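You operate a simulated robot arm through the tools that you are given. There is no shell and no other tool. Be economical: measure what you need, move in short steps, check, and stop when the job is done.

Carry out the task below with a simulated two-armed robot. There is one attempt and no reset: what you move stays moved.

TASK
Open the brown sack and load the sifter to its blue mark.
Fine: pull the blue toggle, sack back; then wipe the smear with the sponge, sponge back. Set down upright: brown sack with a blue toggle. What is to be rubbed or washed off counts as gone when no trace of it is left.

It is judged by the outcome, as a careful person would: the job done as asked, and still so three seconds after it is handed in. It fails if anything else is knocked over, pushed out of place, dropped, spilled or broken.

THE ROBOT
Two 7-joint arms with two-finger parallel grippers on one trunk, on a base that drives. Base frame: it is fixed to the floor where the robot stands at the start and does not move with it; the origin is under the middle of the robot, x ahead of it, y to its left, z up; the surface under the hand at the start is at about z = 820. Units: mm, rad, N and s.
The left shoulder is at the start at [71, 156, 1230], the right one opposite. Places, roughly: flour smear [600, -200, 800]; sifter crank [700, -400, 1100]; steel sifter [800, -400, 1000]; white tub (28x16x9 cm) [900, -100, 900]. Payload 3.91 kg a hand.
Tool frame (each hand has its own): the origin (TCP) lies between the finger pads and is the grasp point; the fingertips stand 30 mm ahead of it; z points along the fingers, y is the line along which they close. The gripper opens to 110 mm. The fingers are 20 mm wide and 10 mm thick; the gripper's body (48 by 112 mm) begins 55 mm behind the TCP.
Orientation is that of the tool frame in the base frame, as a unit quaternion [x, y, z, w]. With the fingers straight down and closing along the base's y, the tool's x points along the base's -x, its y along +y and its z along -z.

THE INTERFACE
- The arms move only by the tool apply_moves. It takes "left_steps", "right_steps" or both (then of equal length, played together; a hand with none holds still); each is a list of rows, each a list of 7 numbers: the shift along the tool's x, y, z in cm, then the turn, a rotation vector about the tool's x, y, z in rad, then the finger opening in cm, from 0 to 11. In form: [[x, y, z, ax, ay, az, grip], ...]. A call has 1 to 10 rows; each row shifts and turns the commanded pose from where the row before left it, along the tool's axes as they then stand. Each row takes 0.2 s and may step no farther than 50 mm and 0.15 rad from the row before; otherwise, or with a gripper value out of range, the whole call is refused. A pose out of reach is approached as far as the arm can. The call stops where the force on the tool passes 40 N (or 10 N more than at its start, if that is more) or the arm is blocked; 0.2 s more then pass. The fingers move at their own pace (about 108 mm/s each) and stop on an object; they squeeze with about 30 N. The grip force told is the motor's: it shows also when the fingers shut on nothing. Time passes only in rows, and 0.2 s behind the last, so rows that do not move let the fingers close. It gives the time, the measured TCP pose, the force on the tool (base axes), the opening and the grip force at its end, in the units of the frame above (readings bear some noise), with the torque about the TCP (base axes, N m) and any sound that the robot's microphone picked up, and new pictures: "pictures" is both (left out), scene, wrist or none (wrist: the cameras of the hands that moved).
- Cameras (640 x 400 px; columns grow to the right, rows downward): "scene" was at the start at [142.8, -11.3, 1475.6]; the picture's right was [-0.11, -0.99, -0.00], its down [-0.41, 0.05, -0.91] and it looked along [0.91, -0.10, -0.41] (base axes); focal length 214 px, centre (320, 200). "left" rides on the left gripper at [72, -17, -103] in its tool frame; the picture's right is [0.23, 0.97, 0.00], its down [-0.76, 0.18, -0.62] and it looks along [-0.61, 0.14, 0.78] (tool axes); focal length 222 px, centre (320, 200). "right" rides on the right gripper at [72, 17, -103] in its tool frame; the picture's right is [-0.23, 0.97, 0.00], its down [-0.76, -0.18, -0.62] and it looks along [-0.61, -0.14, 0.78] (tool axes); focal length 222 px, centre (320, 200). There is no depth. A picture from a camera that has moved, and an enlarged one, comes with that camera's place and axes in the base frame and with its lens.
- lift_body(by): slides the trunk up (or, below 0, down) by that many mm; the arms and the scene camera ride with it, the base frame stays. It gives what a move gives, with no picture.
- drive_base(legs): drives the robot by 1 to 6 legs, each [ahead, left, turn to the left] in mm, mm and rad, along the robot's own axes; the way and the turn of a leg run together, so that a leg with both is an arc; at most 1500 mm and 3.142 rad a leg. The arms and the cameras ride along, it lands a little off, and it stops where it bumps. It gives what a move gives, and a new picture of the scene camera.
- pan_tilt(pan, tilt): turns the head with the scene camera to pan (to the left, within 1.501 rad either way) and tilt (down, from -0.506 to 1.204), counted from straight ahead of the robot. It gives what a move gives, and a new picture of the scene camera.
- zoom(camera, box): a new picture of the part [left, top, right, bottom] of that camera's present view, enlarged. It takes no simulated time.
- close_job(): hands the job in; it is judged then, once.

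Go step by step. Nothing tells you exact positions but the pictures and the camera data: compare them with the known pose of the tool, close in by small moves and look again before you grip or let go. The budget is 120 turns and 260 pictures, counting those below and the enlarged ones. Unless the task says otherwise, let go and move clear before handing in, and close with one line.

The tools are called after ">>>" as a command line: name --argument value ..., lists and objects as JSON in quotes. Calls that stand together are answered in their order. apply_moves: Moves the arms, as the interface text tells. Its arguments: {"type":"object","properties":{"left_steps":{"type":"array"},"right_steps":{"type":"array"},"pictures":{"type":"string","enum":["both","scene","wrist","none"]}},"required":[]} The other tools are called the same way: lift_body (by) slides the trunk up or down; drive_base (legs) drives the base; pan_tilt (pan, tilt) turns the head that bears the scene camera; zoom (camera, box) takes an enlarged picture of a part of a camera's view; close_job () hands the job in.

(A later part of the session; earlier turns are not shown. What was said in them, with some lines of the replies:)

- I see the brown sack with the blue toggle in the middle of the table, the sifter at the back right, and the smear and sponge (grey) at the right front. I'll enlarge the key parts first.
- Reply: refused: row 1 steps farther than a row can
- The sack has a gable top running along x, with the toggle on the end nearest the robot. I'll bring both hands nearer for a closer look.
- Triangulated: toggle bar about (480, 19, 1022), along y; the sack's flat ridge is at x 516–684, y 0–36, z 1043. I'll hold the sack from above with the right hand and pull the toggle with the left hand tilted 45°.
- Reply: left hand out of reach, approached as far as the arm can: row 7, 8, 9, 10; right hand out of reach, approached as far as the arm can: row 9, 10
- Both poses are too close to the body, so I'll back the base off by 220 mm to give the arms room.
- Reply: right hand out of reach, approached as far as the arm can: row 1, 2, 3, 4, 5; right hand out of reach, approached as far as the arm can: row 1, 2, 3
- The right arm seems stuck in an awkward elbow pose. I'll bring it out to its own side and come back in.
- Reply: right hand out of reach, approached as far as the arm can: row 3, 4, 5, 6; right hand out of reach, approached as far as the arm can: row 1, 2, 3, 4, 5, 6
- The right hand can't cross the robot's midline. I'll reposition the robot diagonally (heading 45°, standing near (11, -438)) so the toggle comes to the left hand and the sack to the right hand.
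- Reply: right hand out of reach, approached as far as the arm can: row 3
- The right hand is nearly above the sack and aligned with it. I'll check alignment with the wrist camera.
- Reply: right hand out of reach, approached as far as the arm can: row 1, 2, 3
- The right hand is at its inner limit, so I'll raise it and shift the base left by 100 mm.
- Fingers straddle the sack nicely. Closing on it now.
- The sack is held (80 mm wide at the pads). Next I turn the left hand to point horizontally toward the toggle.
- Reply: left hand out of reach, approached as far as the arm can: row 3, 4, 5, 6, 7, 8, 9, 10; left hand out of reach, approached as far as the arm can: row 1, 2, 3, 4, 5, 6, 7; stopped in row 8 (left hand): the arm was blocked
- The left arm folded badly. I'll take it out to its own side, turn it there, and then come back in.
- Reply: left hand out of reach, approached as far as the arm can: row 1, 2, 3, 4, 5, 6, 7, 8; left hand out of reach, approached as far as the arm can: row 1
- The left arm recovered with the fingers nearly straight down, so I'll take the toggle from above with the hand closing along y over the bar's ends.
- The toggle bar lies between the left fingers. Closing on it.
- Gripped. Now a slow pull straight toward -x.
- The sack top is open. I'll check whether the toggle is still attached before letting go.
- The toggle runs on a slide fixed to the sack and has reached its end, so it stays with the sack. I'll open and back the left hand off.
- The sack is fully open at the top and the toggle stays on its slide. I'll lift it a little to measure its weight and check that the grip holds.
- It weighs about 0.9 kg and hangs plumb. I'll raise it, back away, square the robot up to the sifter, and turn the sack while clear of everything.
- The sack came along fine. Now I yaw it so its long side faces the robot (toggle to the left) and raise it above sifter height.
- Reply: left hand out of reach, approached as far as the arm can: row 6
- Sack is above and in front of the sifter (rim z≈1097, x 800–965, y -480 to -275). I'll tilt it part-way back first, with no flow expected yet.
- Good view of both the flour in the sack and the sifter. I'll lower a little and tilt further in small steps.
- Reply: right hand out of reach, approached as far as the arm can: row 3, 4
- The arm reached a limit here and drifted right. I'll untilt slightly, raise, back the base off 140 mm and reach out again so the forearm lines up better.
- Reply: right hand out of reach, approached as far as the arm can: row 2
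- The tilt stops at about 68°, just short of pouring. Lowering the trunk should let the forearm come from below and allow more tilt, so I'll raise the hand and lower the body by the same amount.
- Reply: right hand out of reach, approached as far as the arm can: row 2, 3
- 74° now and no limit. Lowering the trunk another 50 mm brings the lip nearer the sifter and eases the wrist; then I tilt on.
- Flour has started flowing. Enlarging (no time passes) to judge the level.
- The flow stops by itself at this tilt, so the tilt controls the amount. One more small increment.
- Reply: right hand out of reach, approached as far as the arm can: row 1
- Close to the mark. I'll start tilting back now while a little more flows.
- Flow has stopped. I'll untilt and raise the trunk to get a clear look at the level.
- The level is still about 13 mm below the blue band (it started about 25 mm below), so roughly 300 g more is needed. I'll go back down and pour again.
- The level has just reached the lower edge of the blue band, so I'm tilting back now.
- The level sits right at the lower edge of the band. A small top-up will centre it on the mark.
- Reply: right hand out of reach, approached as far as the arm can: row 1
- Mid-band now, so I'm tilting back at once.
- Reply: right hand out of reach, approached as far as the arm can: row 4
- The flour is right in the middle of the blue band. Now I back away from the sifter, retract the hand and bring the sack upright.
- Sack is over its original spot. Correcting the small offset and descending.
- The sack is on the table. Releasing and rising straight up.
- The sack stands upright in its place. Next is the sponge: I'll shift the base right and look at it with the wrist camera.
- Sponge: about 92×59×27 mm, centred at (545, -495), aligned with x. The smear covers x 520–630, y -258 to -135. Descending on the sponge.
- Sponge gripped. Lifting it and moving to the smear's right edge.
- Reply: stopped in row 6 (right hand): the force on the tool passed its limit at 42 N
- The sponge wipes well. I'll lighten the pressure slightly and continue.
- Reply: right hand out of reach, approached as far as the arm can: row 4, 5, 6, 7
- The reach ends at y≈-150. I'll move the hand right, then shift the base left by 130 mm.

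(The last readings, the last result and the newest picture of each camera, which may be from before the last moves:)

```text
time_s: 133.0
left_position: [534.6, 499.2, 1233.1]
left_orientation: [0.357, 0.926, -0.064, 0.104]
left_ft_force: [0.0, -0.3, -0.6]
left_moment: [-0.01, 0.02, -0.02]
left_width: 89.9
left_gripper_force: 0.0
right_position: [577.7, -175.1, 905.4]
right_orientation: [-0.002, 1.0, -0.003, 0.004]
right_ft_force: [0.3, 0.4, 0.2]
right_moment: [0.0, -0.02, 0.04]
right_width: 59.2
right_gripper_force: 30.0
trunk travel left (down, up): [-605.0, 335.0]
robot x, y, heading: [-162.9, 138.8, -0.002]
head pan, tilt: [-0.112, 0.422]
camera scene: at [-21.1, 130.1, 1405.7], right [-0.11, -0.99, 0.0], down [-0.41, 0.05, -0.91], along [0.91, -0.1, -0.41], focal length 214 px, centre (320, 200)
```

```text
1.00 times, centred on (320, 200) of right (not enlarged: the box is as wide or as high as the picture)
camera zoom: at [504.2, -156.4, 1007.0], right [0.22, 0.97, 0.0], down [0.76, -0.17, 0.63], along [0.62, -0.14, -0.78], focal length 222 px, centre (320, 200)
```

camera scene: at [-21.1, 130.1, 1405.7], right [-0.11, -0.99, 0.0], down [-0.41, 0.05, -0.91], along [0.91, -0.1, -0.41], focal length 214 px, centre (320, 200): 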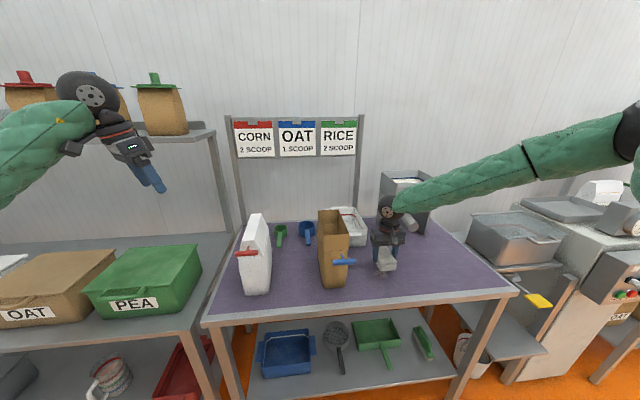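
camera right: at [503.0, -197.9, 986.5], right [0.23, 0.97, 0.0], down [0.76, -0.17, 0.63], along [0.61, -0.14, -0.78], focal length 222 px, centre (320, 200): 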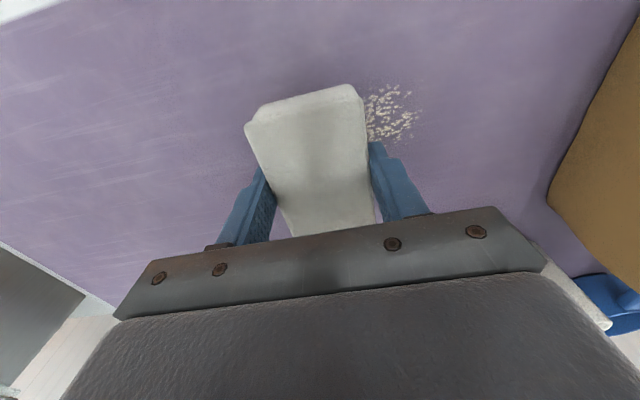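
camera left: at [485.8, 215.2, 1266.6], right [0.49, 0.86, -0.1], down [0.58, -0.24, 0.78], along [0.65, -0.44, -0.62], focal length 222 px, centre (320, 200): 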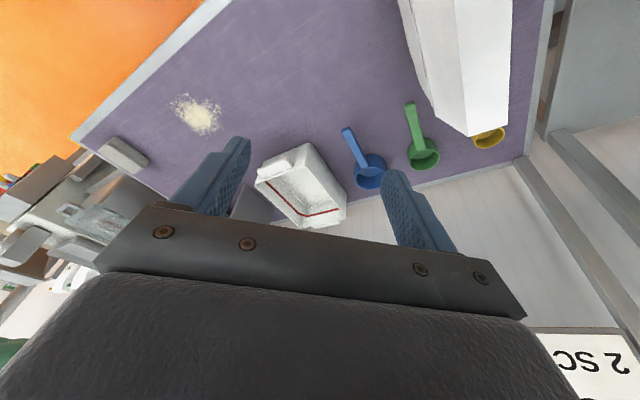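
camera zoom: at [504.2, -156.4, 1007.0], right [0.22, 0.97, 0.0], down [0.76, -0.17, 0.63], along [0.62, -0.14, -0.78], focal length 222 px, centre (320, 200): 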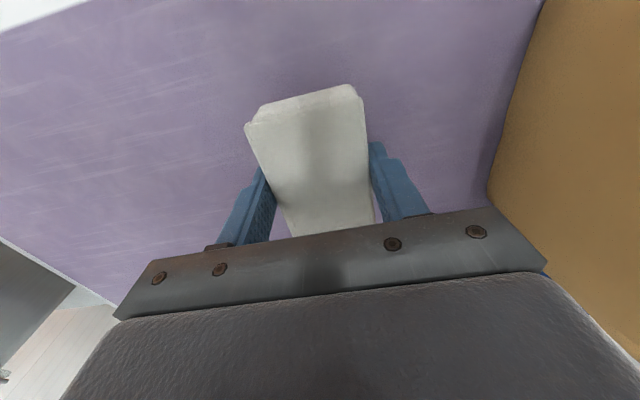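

>>> apply_moves --right_steps '[[1.4, -4, 0, 0, 0, 0, 3], [1.4, -4, 0, 0, 0, 0, 3], [0, 0, 2.2, 0, 0, 0, 3], [0, 0, 2.1, 0, 0, 0, 3], [0, 2.5, 0.1, 0, 0, 0, 3], [0, 2.5, 0, 0, 0, 0, 3], [0, 2.5, 0, 0, 0, 0, 3], [0, 2.5, 0, 0, 0, 0, 3], [0, 2.5, 0, 0, 0, 0, 3], [0, 1, 0, 0, 0, 0, 3]]' --pictures "wrist"

```text
time_s: 135.2
left_position: [532.5, 497.3, 1233.0]
left_orientation: [0.357, 0.926, -0.065, 0.102]
left_ft_force: [-0.1, -0.4, -0.8]
left_moment: [-0.02, 0.0, -0.03]
left_width: 90.0
left_gripper_force: 0.1
right_position: [549.5, -119.3, 860.8]
right_orientation: [-0.002, 1.0, -0.003, 0.005]
right_ft_force: [-0.7, -4.6, 13.6]
right_moment: [0.05, 0.01, 0.01]
right_width: 59.5
right_gripper_force: 30.2
trunk travel left (down, up): [-605.0, 335.0]
robot x, y, heading: [-163.1, 143.4, 0.001]
head pan, tilt: [-0.112, 0.422]
camera right: at [476.1, -101.6, 963.0], right [0.22, 0.97, 0.0], down [0.76, -0.17, 0.63], along [0.62, -0.14, -0.77], focal length 222 px, centre (320, 200)
```

right: 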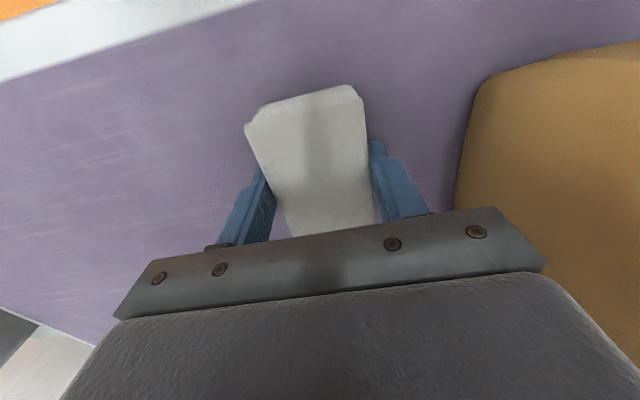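

>>> apply_moves --right_steps '[[-2.2, 0, 0, 0, 0, 0, 3], [-2.2, 0, 0, 0, 0, 0, 3], [0, -2.5, 0, 0, 0, 0, 3], [0, -2.5, 0, 0, 0, 0, 3], [0, -2.5, 0, 0, 0, 0, 3], [0, -2.5, 0, 0, 0, 0, 3], [0, -2.5, 0, 0, 0, 0, 3], [0, -2.5, 0, 0, 0, 0, 3]]' --pictures "none"

>>> apply_moves --right_steps '[[-1.7, 0, 0, 0, 0, 0, 3], [-1.8, 0, 0, 0, 0, 0, 3], [0, 2.5, 0, 0, 0, 0, 3], [0, 2.5, 0, 0, 0, 0, 3], [0, 2.5, 0, 0, 0, 0, 3], [0, 2.5, 0, 0, 0, 0, 3], [0, 2.5, 0, 0, 0, 0, 3], [0, 2.5, 0, 0, 0, 0, 3]]' --pictures "wrist"

```text
time_s: 137.0
left_position: [533.5, 496.9, 1233.3]
left_orientation: [0.357, 0.926, -0.063, 0.104]
left_ft_force: [-0.2, -0.3, 1.2]
left_moment: [0.0, 0.02, 0.02]
left_width: 90.0
left_gripper_force: 0.0
right_position: [597.2, -273.1, 862.3]
right_orientation: [-0.003, 1.0, -0.004, 0.003]
right_ft_force: [-0.7, -0.3, 0.1]
right_moment: [0.01, 0.03, -0.01]
right_width: 59.1
right_gripper_force: 29.6
trunk travel left (down, up): [-605.0, 335.0]
robot x, y, heading: [-160.7, 137.4, -0.002]
head pan, tilt: [-0.112, 0.422]
```

```text
time_s: 137.5
left_position: [534.5, 497.7, 1231.4]
left_orientation: [0.358, 0.926, -0.065, 0.102]
left_ft_force: [-0.8, -0.2, 0.2]
left_moment: [0.0, 0.05, 0.01]
left_width: 90.1
left_gripper_force: 0.0
right_position: [610.2, -272.5, 860.5]
right_orientation: [-0.001, 1.0, -0.001, 0.002]
right_ft_force: [-18.0, 3.9, 9.5]
right_moment: [-0.77, -2.03, -0.72]
right_width: 59.2
right_gripper_force: 30.6
trunk travel left (down, up): [-605.0, 335.0]
robot x, y, heading: [-165.2, 144.3, -0.005]
head pan, tilt: [-0.112, 0.422]
stopped in row 2 (right hand): the force on the tool passed its limit at 66 N (the readings are from after the stop); the commanded pose is now the measured one
camera right: at [536.5, -254.3, 963.9], right [0.23, 0.97, 0.0], down [0.76, -0.17, 0.63], along [0.61, -0.14, -0.78], focal length 222 px, centre (320, 200)
```

right: 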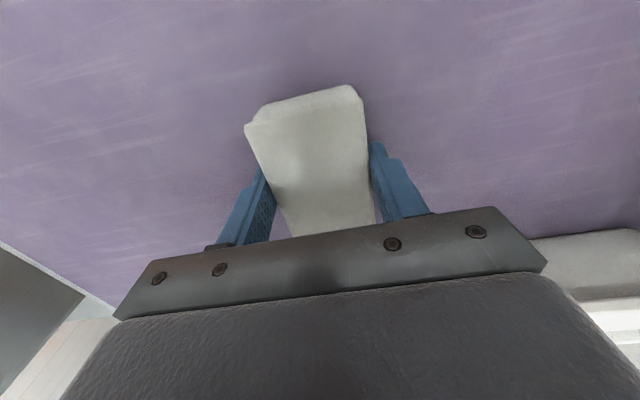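

The force spiked there, so I'll lift off and look before continuing.

>>> apply_moves --right_steps '[[0, 0, -2, 0, 0, 0, 3], [0, -2, -3, 0, 0, 0, 3], [2, -4, -2, 0, 0, 0, 3]]' --pictures "both"

>>> zoom --camera "scene" --box '[340, 160, 460, 300]'

>>> zoom --camera "right" --box '[320, 0, 640, 240]'

```text
time_s: 138.0
left_position: [534.0, 497.5, 1232.2]
left_orientation: [0.358, 0.926, -0.065, 0.102]
left_ft_force: [0.2, 0.0, 0.6]
left_moment: [-0.03, 0.03, 0.02]
left_width: 90.0
left_gripper_force: 0.1
right_position: [609.9, -277.7, 892.6]
right_orientation: [-0.005, 1.0, -0.002, 0.0]
right_ft_force: [-9.2, 1.9, 5.0]
right_moment: [-0.31, -0.71, -0.33]
right_width: 59.0
right_gripper_force: 29.8
trunk travel left (down, up): [-605.0, 335.0]
robot x, y, heading: [-163.9, 141.9, -0.001]
head pan, tilt: [-0.112, 0.422]
stopped in row 2 (right hand): the force on the tool passed its limit at 74 N (the readings are from after the stop); the commanded pose is now the measured one
camera scene: at [-21.6, 129.0, 1405.9], right [-0.11, -0.99, 0.0], down [-0.41, 0.05, -0.91], along [0.91, -0.1, -0.41], focal length 214 px, centre (320, 200)
camera right: at [536.1, -260.6, 995.2], right [0.22, 0.98, 0.0], down [0.76, -0.17, 0.62], along [0.61, -0.14, -0.78], focal length 222 px, centre (320, 200)
```

scene: 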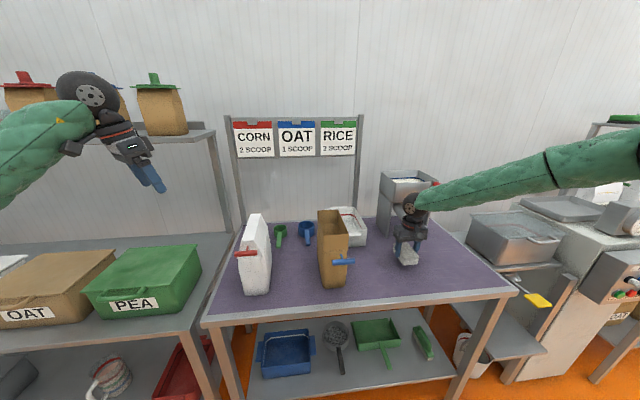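
right: 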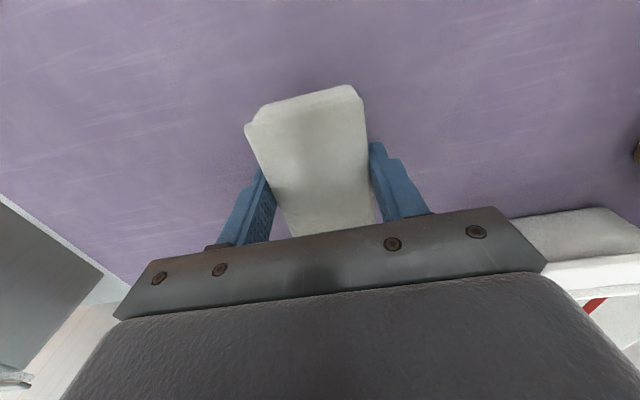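

```text
2.86 times, centred on (400, 230) of scene
camera zoom: at [-21.6, 129.0, 1405.9], right [-0.11, -0.99, 0.0], down [-0.41, 0.05, -0.91], along [0.91, -0.1, -0.41], focal length 613 px, centre (91, 114)
```

zoom: 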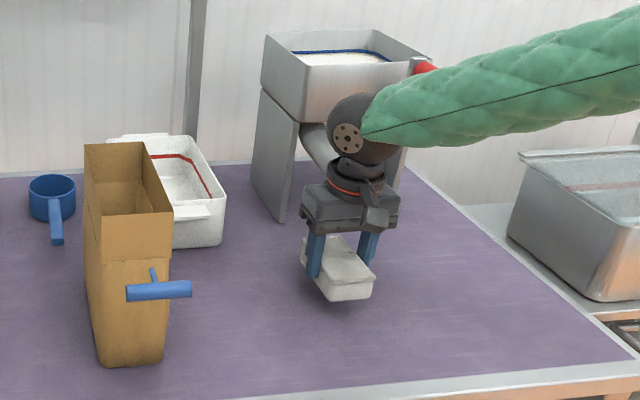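

```text
1.67 times, centred on (480, 120) of right
camera zoom: at [536.1, -260.6, 995.2], right [0.22, 0.98, 0.0], down [0.76, -0.17, 0.62], along [0.61, -0.14, -0.78], focal length 370 px, centre (53, 333)
```

zoom: 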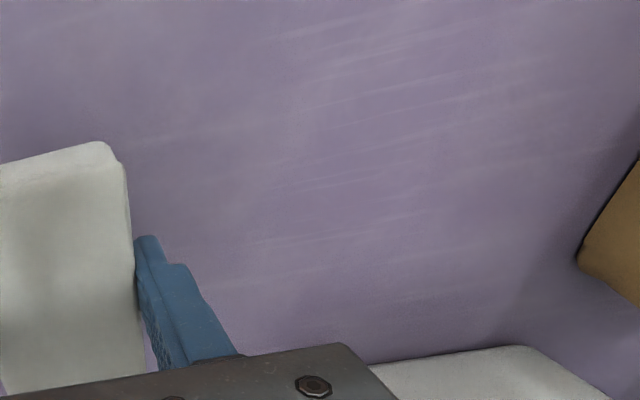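

The forearm is touching the sifter's crank handle. I'll back the hand straight off toward the robot.

>>> apply_moves --right_steps '[[1, 0, 0, 0, 0, 0, 3], [2, 0, 0, 0, 0, 0, 3], [3, 0, 0, 0, 0, 0, 3], [3, 0, -1, 0, 0, 0, 3], [3, 0, -2, 0, 0, 0, 3]]' --pictures "scene"

>>> zoom --camera "scene" --box '[360, 150, 460, 260]'

```text
time_s: 139.2
left_position: [532.6, 497.7, 1233.4]
left_orientation: [0.356, 0.926, -0.063, 0.104]
left_ft_force: [-0.4, 0.3, 0.3]
left_moment: [0.01, -0.05, 0.0]
left_width: 90.1
left_gripper_force: 0.1
right_position: [491.8, -278.3, 922.8]
right_orientation: [-0.005, 1.0, -0.001, 0.001]
right_ft_force: [-0.3, -0.2, 0.8]
right_moment: [0.0, 0.02, 0.03]
right_width: 59.2
right_gripper_force: 30.3
trunk travel left (down, up): [-605.0, 335.0]
robot x, y, heading: [-164.0, 138.8, 0.001]
head pan, tilt: [-0.112, 0.422]
camera scene: at [-22.8, 128.5, 1405.8], right [-0.11, -0.99, 0.0], down [-0.41, 0.05, -0.91], along [0.91, -0.1, -0.41], focal length 214 px, centre (320, 200)
```

scene: 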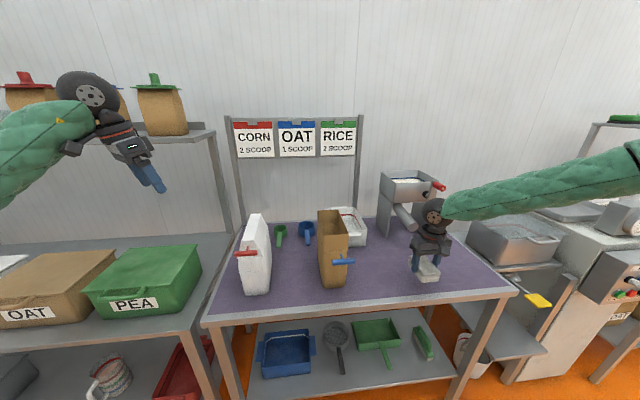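

```text
3.64 times, centred on (410, 205) of scene
camera zoom: at [-22.8, 128.5, 1405.8], right [-0.11, -0.99, 0.0], down [-0.41, 0.05, -0.91], along [0.91, -0.1, -0.41], focal length 780 px, centre (-7, 182)
```

zoom: 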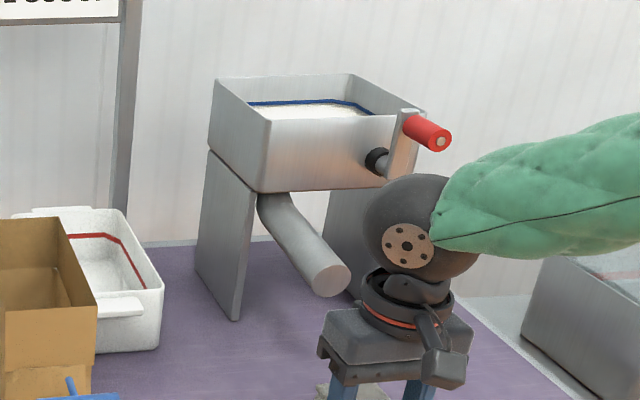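

The sifter and crank look unmoved. Now I inspect the table for traces of the smear.

>>> zoom --camera "scene" --box '[350, 220, 470, 300]'

>>> zoom --camera "right" --box '[0, 0, 640, 400]'

```text
5.00 times, centred on (410, 260) of scene
camera zoom: at [-22.8, 128.5, 1405.8], right [-0.11, -0.99, 0.0], down [-0.41, 0.05, -0.91], along [0.91, -0.1, -0.41], focal length 1072 px, centre (-130, -100)
```

zoom: 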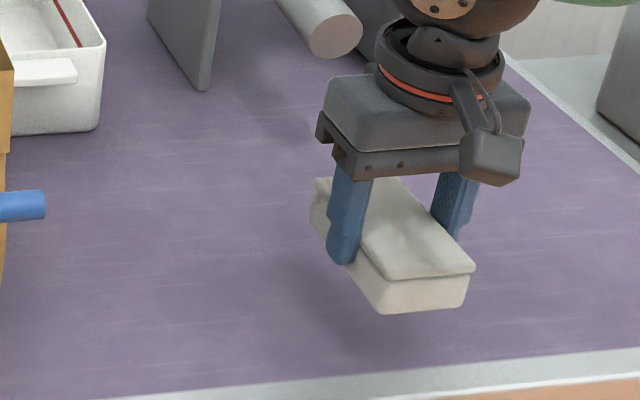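

```text
1.00 times, centred on (320, 200) of right (not enlarged: the box is as wide or as high as the picture)
camera zoom: at [419.7, -261.0, 1025.8], right [0.22, 0.98, 0.0], down [0.76, -0.17, 0.62], along [0.61, -0.14, -0.78], focal length 222 px, centre (320, 200)
```

zoom: 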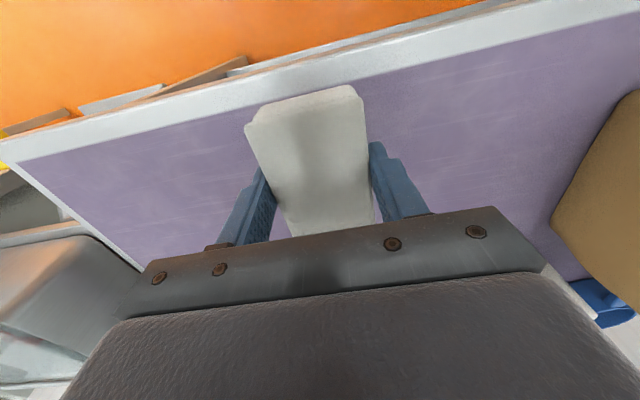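

The smear is gone. Returning the sponge: base back to the right, then down onto its original place.

>>> drive_base --legs '[[0, -140, 0]]'

>>> zoom --camera "scene" --box '[310, 230, 430, 310]'

```text
time_s: 140.5
left_position: [535.4, 349.5, 1233.0]
left_orientation: [0.359, 0.925, -0.064, 0.103]
left_ft_force: [0.7, -1.0, -0.3]
left_moment: [0.01, 0.02, 0.03]
left_width: 90.3
left_gripper_force: 0.0
right_position: [491.3, -426.3, 922.5]
right_orientation: [-0.001, 1.0, -0.001, 0.0]
right_ft_force: [0.3, -0.4, 0.0]
right_moment: [0.04, 0.02, 0.02]
right_width: 59.5
right_gripper_force: 29.8
trunk travel left (down, up): [-605.0, 335.0]
robot x, y, heading: [-164.0, -3.9, -0.007]
head pan, tilt: [-0.112, 0.422]
camera scene: at [-22.1, -17.5, 1405.6], right [-0.12, -0.99, 0.0], down [-0.41, 0.05, -0.91], along [0.91, -0.11, -0.41], focal length 214 px, centre (320, 200)
```

scene: 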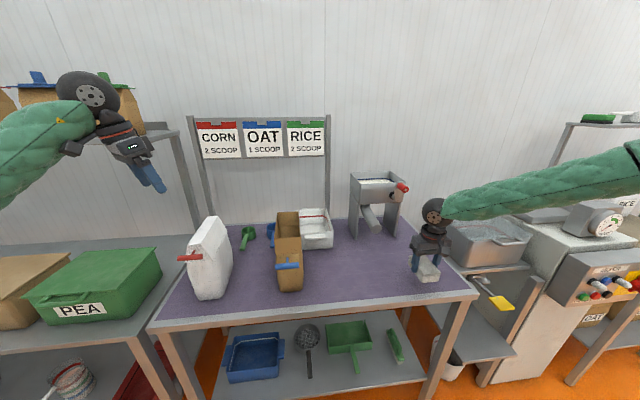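

```text
5.00 times, centred on (370, 270) of scene
camera zoom: at [-22.1, -17.5, 1405.6], right [-0.12, -0.99, 0.0], down [-0.41, 0.05, -0.91], along [0.91, -0.11, -0.41], focal length 1072 px, centre (70, -150)
```

zoom: 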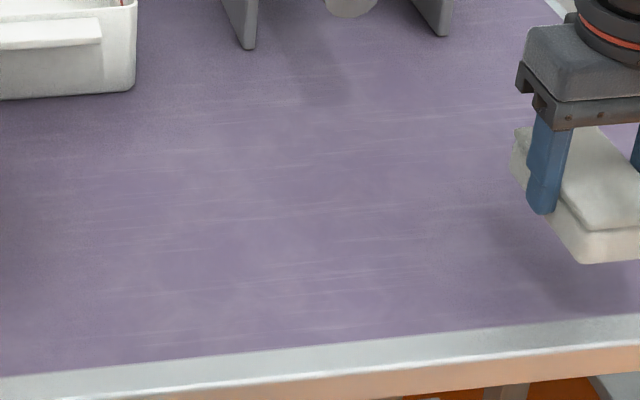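

>>> zoom --camera "scene" --box '[335, 250, 395, 295]'

```text
8.89 times, centred on (365, 272) of scene
camera zoom: at [-22.1, -17.5, 1405.6], right [-0.12, -0.99, 0.0], down [-0.41, 0.05, -0.91], along [0.91, -0.11, -0.41], focal length 1906 px, centre (-80, -444)
```

zoom: 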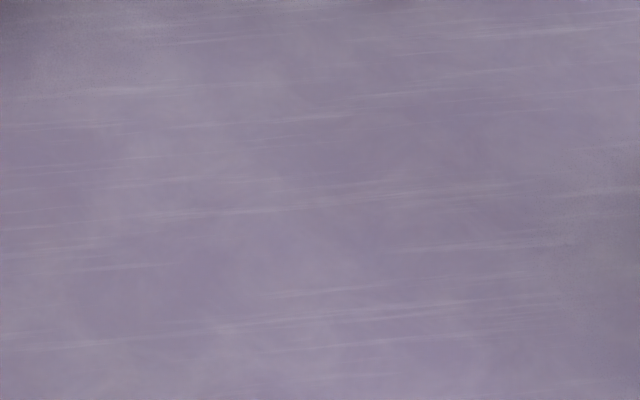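

No trace is left, only the table's grain. Now the sponge goes back.

>>> apply_moves --right_steps '[[-2.7, -3.6, 0, 0, 0, 0, 3], [-2.7, -3.6, 0, 0, 0, 0, 3], [0, 0, 2, 0, 0, 0, 3], [0, 0, 2, 0, 0, 0, 3], [0, 0, 1.3, 0, 0, 0, 3], [0, 0, 0.4, 0, 0, 0, 3]]' --pictures "wrist"

```text
time_s: 141.9
left_position: [535.1, 350.7, 1233.2]
left_orientation: [0.359, 0.925, -0.065, 0.103]
left_ft_force: [-0.5, 1.1, 0.5]
left_moment: [0.03, 0.0, 0.01]
left_width: 89.9
left_gripper_force: 0.0
right_position: [546.1, -496.8, 865.6]
right_orientation: [-0.002, 1.0, -0.002, 0.0]
right_ft_force: [0.1, -0.9, -1.0]
right_moment: [-0.01, 0.0, 0.0]
right_width: 59.3
right_gripper_force: 29.4
trunk travel left (down, up): [-605.0, 335.0]
robot x, y, heading: [-164.4, -5.8, -0.008]
head pan, tilt: [-0.112, 0.422]
camera right: at [473.2, -480.0, 968.5], right [0.22, 0.97, 0.0], down [0.76, -0.17, 0.62], along [0.61, -0.14, -0.78], focal length 222 px, centre (320, 200)
```

right: 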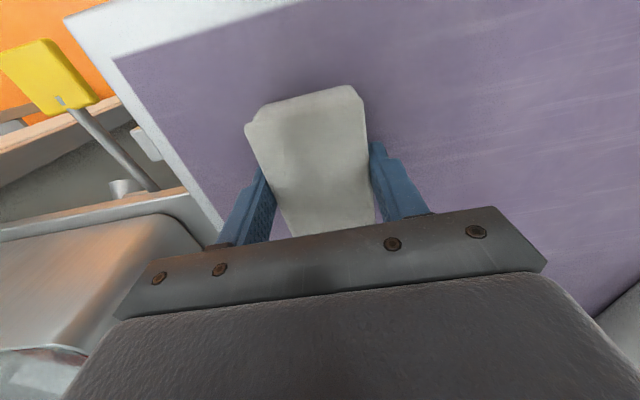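

Lowering the last couple of millimetres, releasing and rising.

>>> apply_moves --right_steps '[[0, -0.15, 0.2, 0, 0, 0, 3], [0, 0, 0.15, 0, 0, 0, 3], [0, 0, 0, 0, 0, 0, 7], [0, 0, 0, 0, 0, 0, 9], [0, 0, 0, 0, 0, 0, 9], [0, 0, -3, 0, 0, 0, 9], [0, 0, -4, 0, 0, 0, 9], [1, 0, -4.5, 0, 0, 0, 9], [1, 0, -4.5, 0, 0, 0, 9], [1, 0, -4.5, 0, 0, 0, 9]]' --pictures "both"

>>> zoom --camera "scene" --box '[320, 240, 470, 320]'

>>> zoom --camera "scene" --box '[260, 150, 430, 300]'

```text
time_s: 144.1
left_position: [533.5, 351.8, 1234.4]
left_orientation: [0.359, 0.925, -0.065, 0.103]
left_ft_force: [0.2, 0.6, -0.2]
left_moment: [-0.04, -0.01, 0.02]
left_width: 89.8
left_gripper_force: 0.1
right_position: [515.7, -499.5, 1067.1]
right_orientation: [-0.004, 1.0, -0.002, 0.0]
right_ft_force: [-0.1, 0.6, 0.6]
right_moment: [-0.04, -0.02, 0.02]
right_width: 90.0
right_gripper_force: 0.0
trunk travel left (down, up): [-605.0, 335.0]
robot x, y, heading: [-167.7, -7.6, -0.006]
head pan, tilt: [-0.112, 0.422]
camera scene: at [-23.3, -15.6, 1405.8], right [-0.12, -0.99, 0.0], down [-0.41, 0.05, -0.91], along [0.91, -0.11, -0.41], focal length 214 px, centre (320, 200)
camera right: at [442.9, -481.4, 1169.9], right [0.22, 0.97, 0.0], down [0.76, -0.17, 0.62], along [0.61, -0.14, -0.78], focal length 222 px, centre (320, 200)
```

scene: 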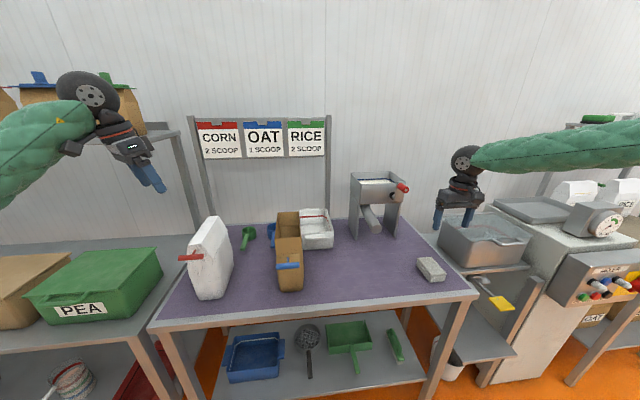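
right: 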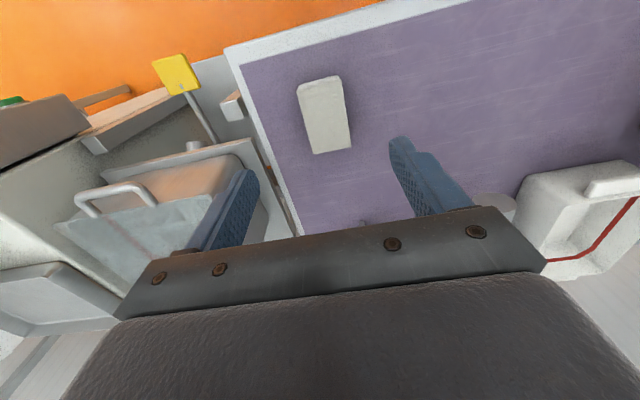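

```text
4.27 times, centred on (395, 280) of scene
camera zoom: at [-23.3, -15.6, 1405.8], right [-0.12, -0.99, 0.0], down [-0.41, 0.05, -0.91], along [0.91, -0.11, -0.41], focal length 915 px, centre (0, -141)
```

zoom: 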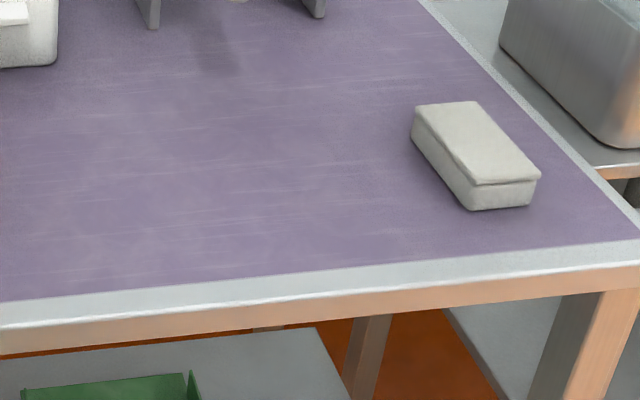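

```text
2.67 times, centred on (345, 225) of scene
camera zoom: at [-23.3, -15.6, 1405.8], right [-0.12, -0.99, 0.0], down [-0.41, 0.05, -0.91], along [0.91, -0.11, -0.41], focal length 572 px, centre (253, 133)
```

zoom: 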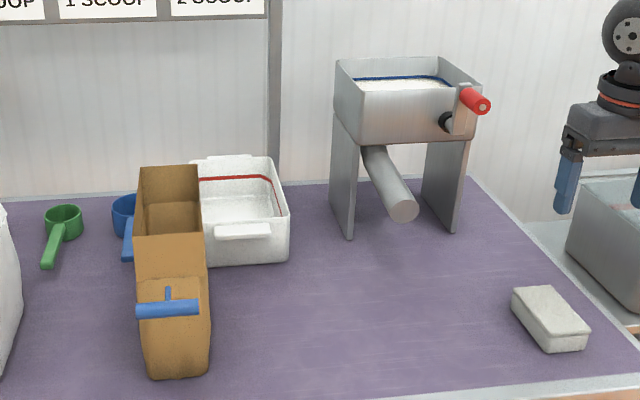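

The sponge is back in place, the sack is upright, the sifter is filled to the blue mark and hasn't moved, and the table is clean. Handing in.

>>> close_job

```text
The job is handed in.
```

The job is done and handed in. I opened the brown sack with its blue toggle and filled the sifter to the middle of its blue band. The sack is upright in its place, the smear is wiped off with no trace left, and the sponge is back. While I was wiping, the arm pressed against the sifter's crank, with forces up to about 74 N. Comparing views from before and after, I saw no change in the sifter or the crank.
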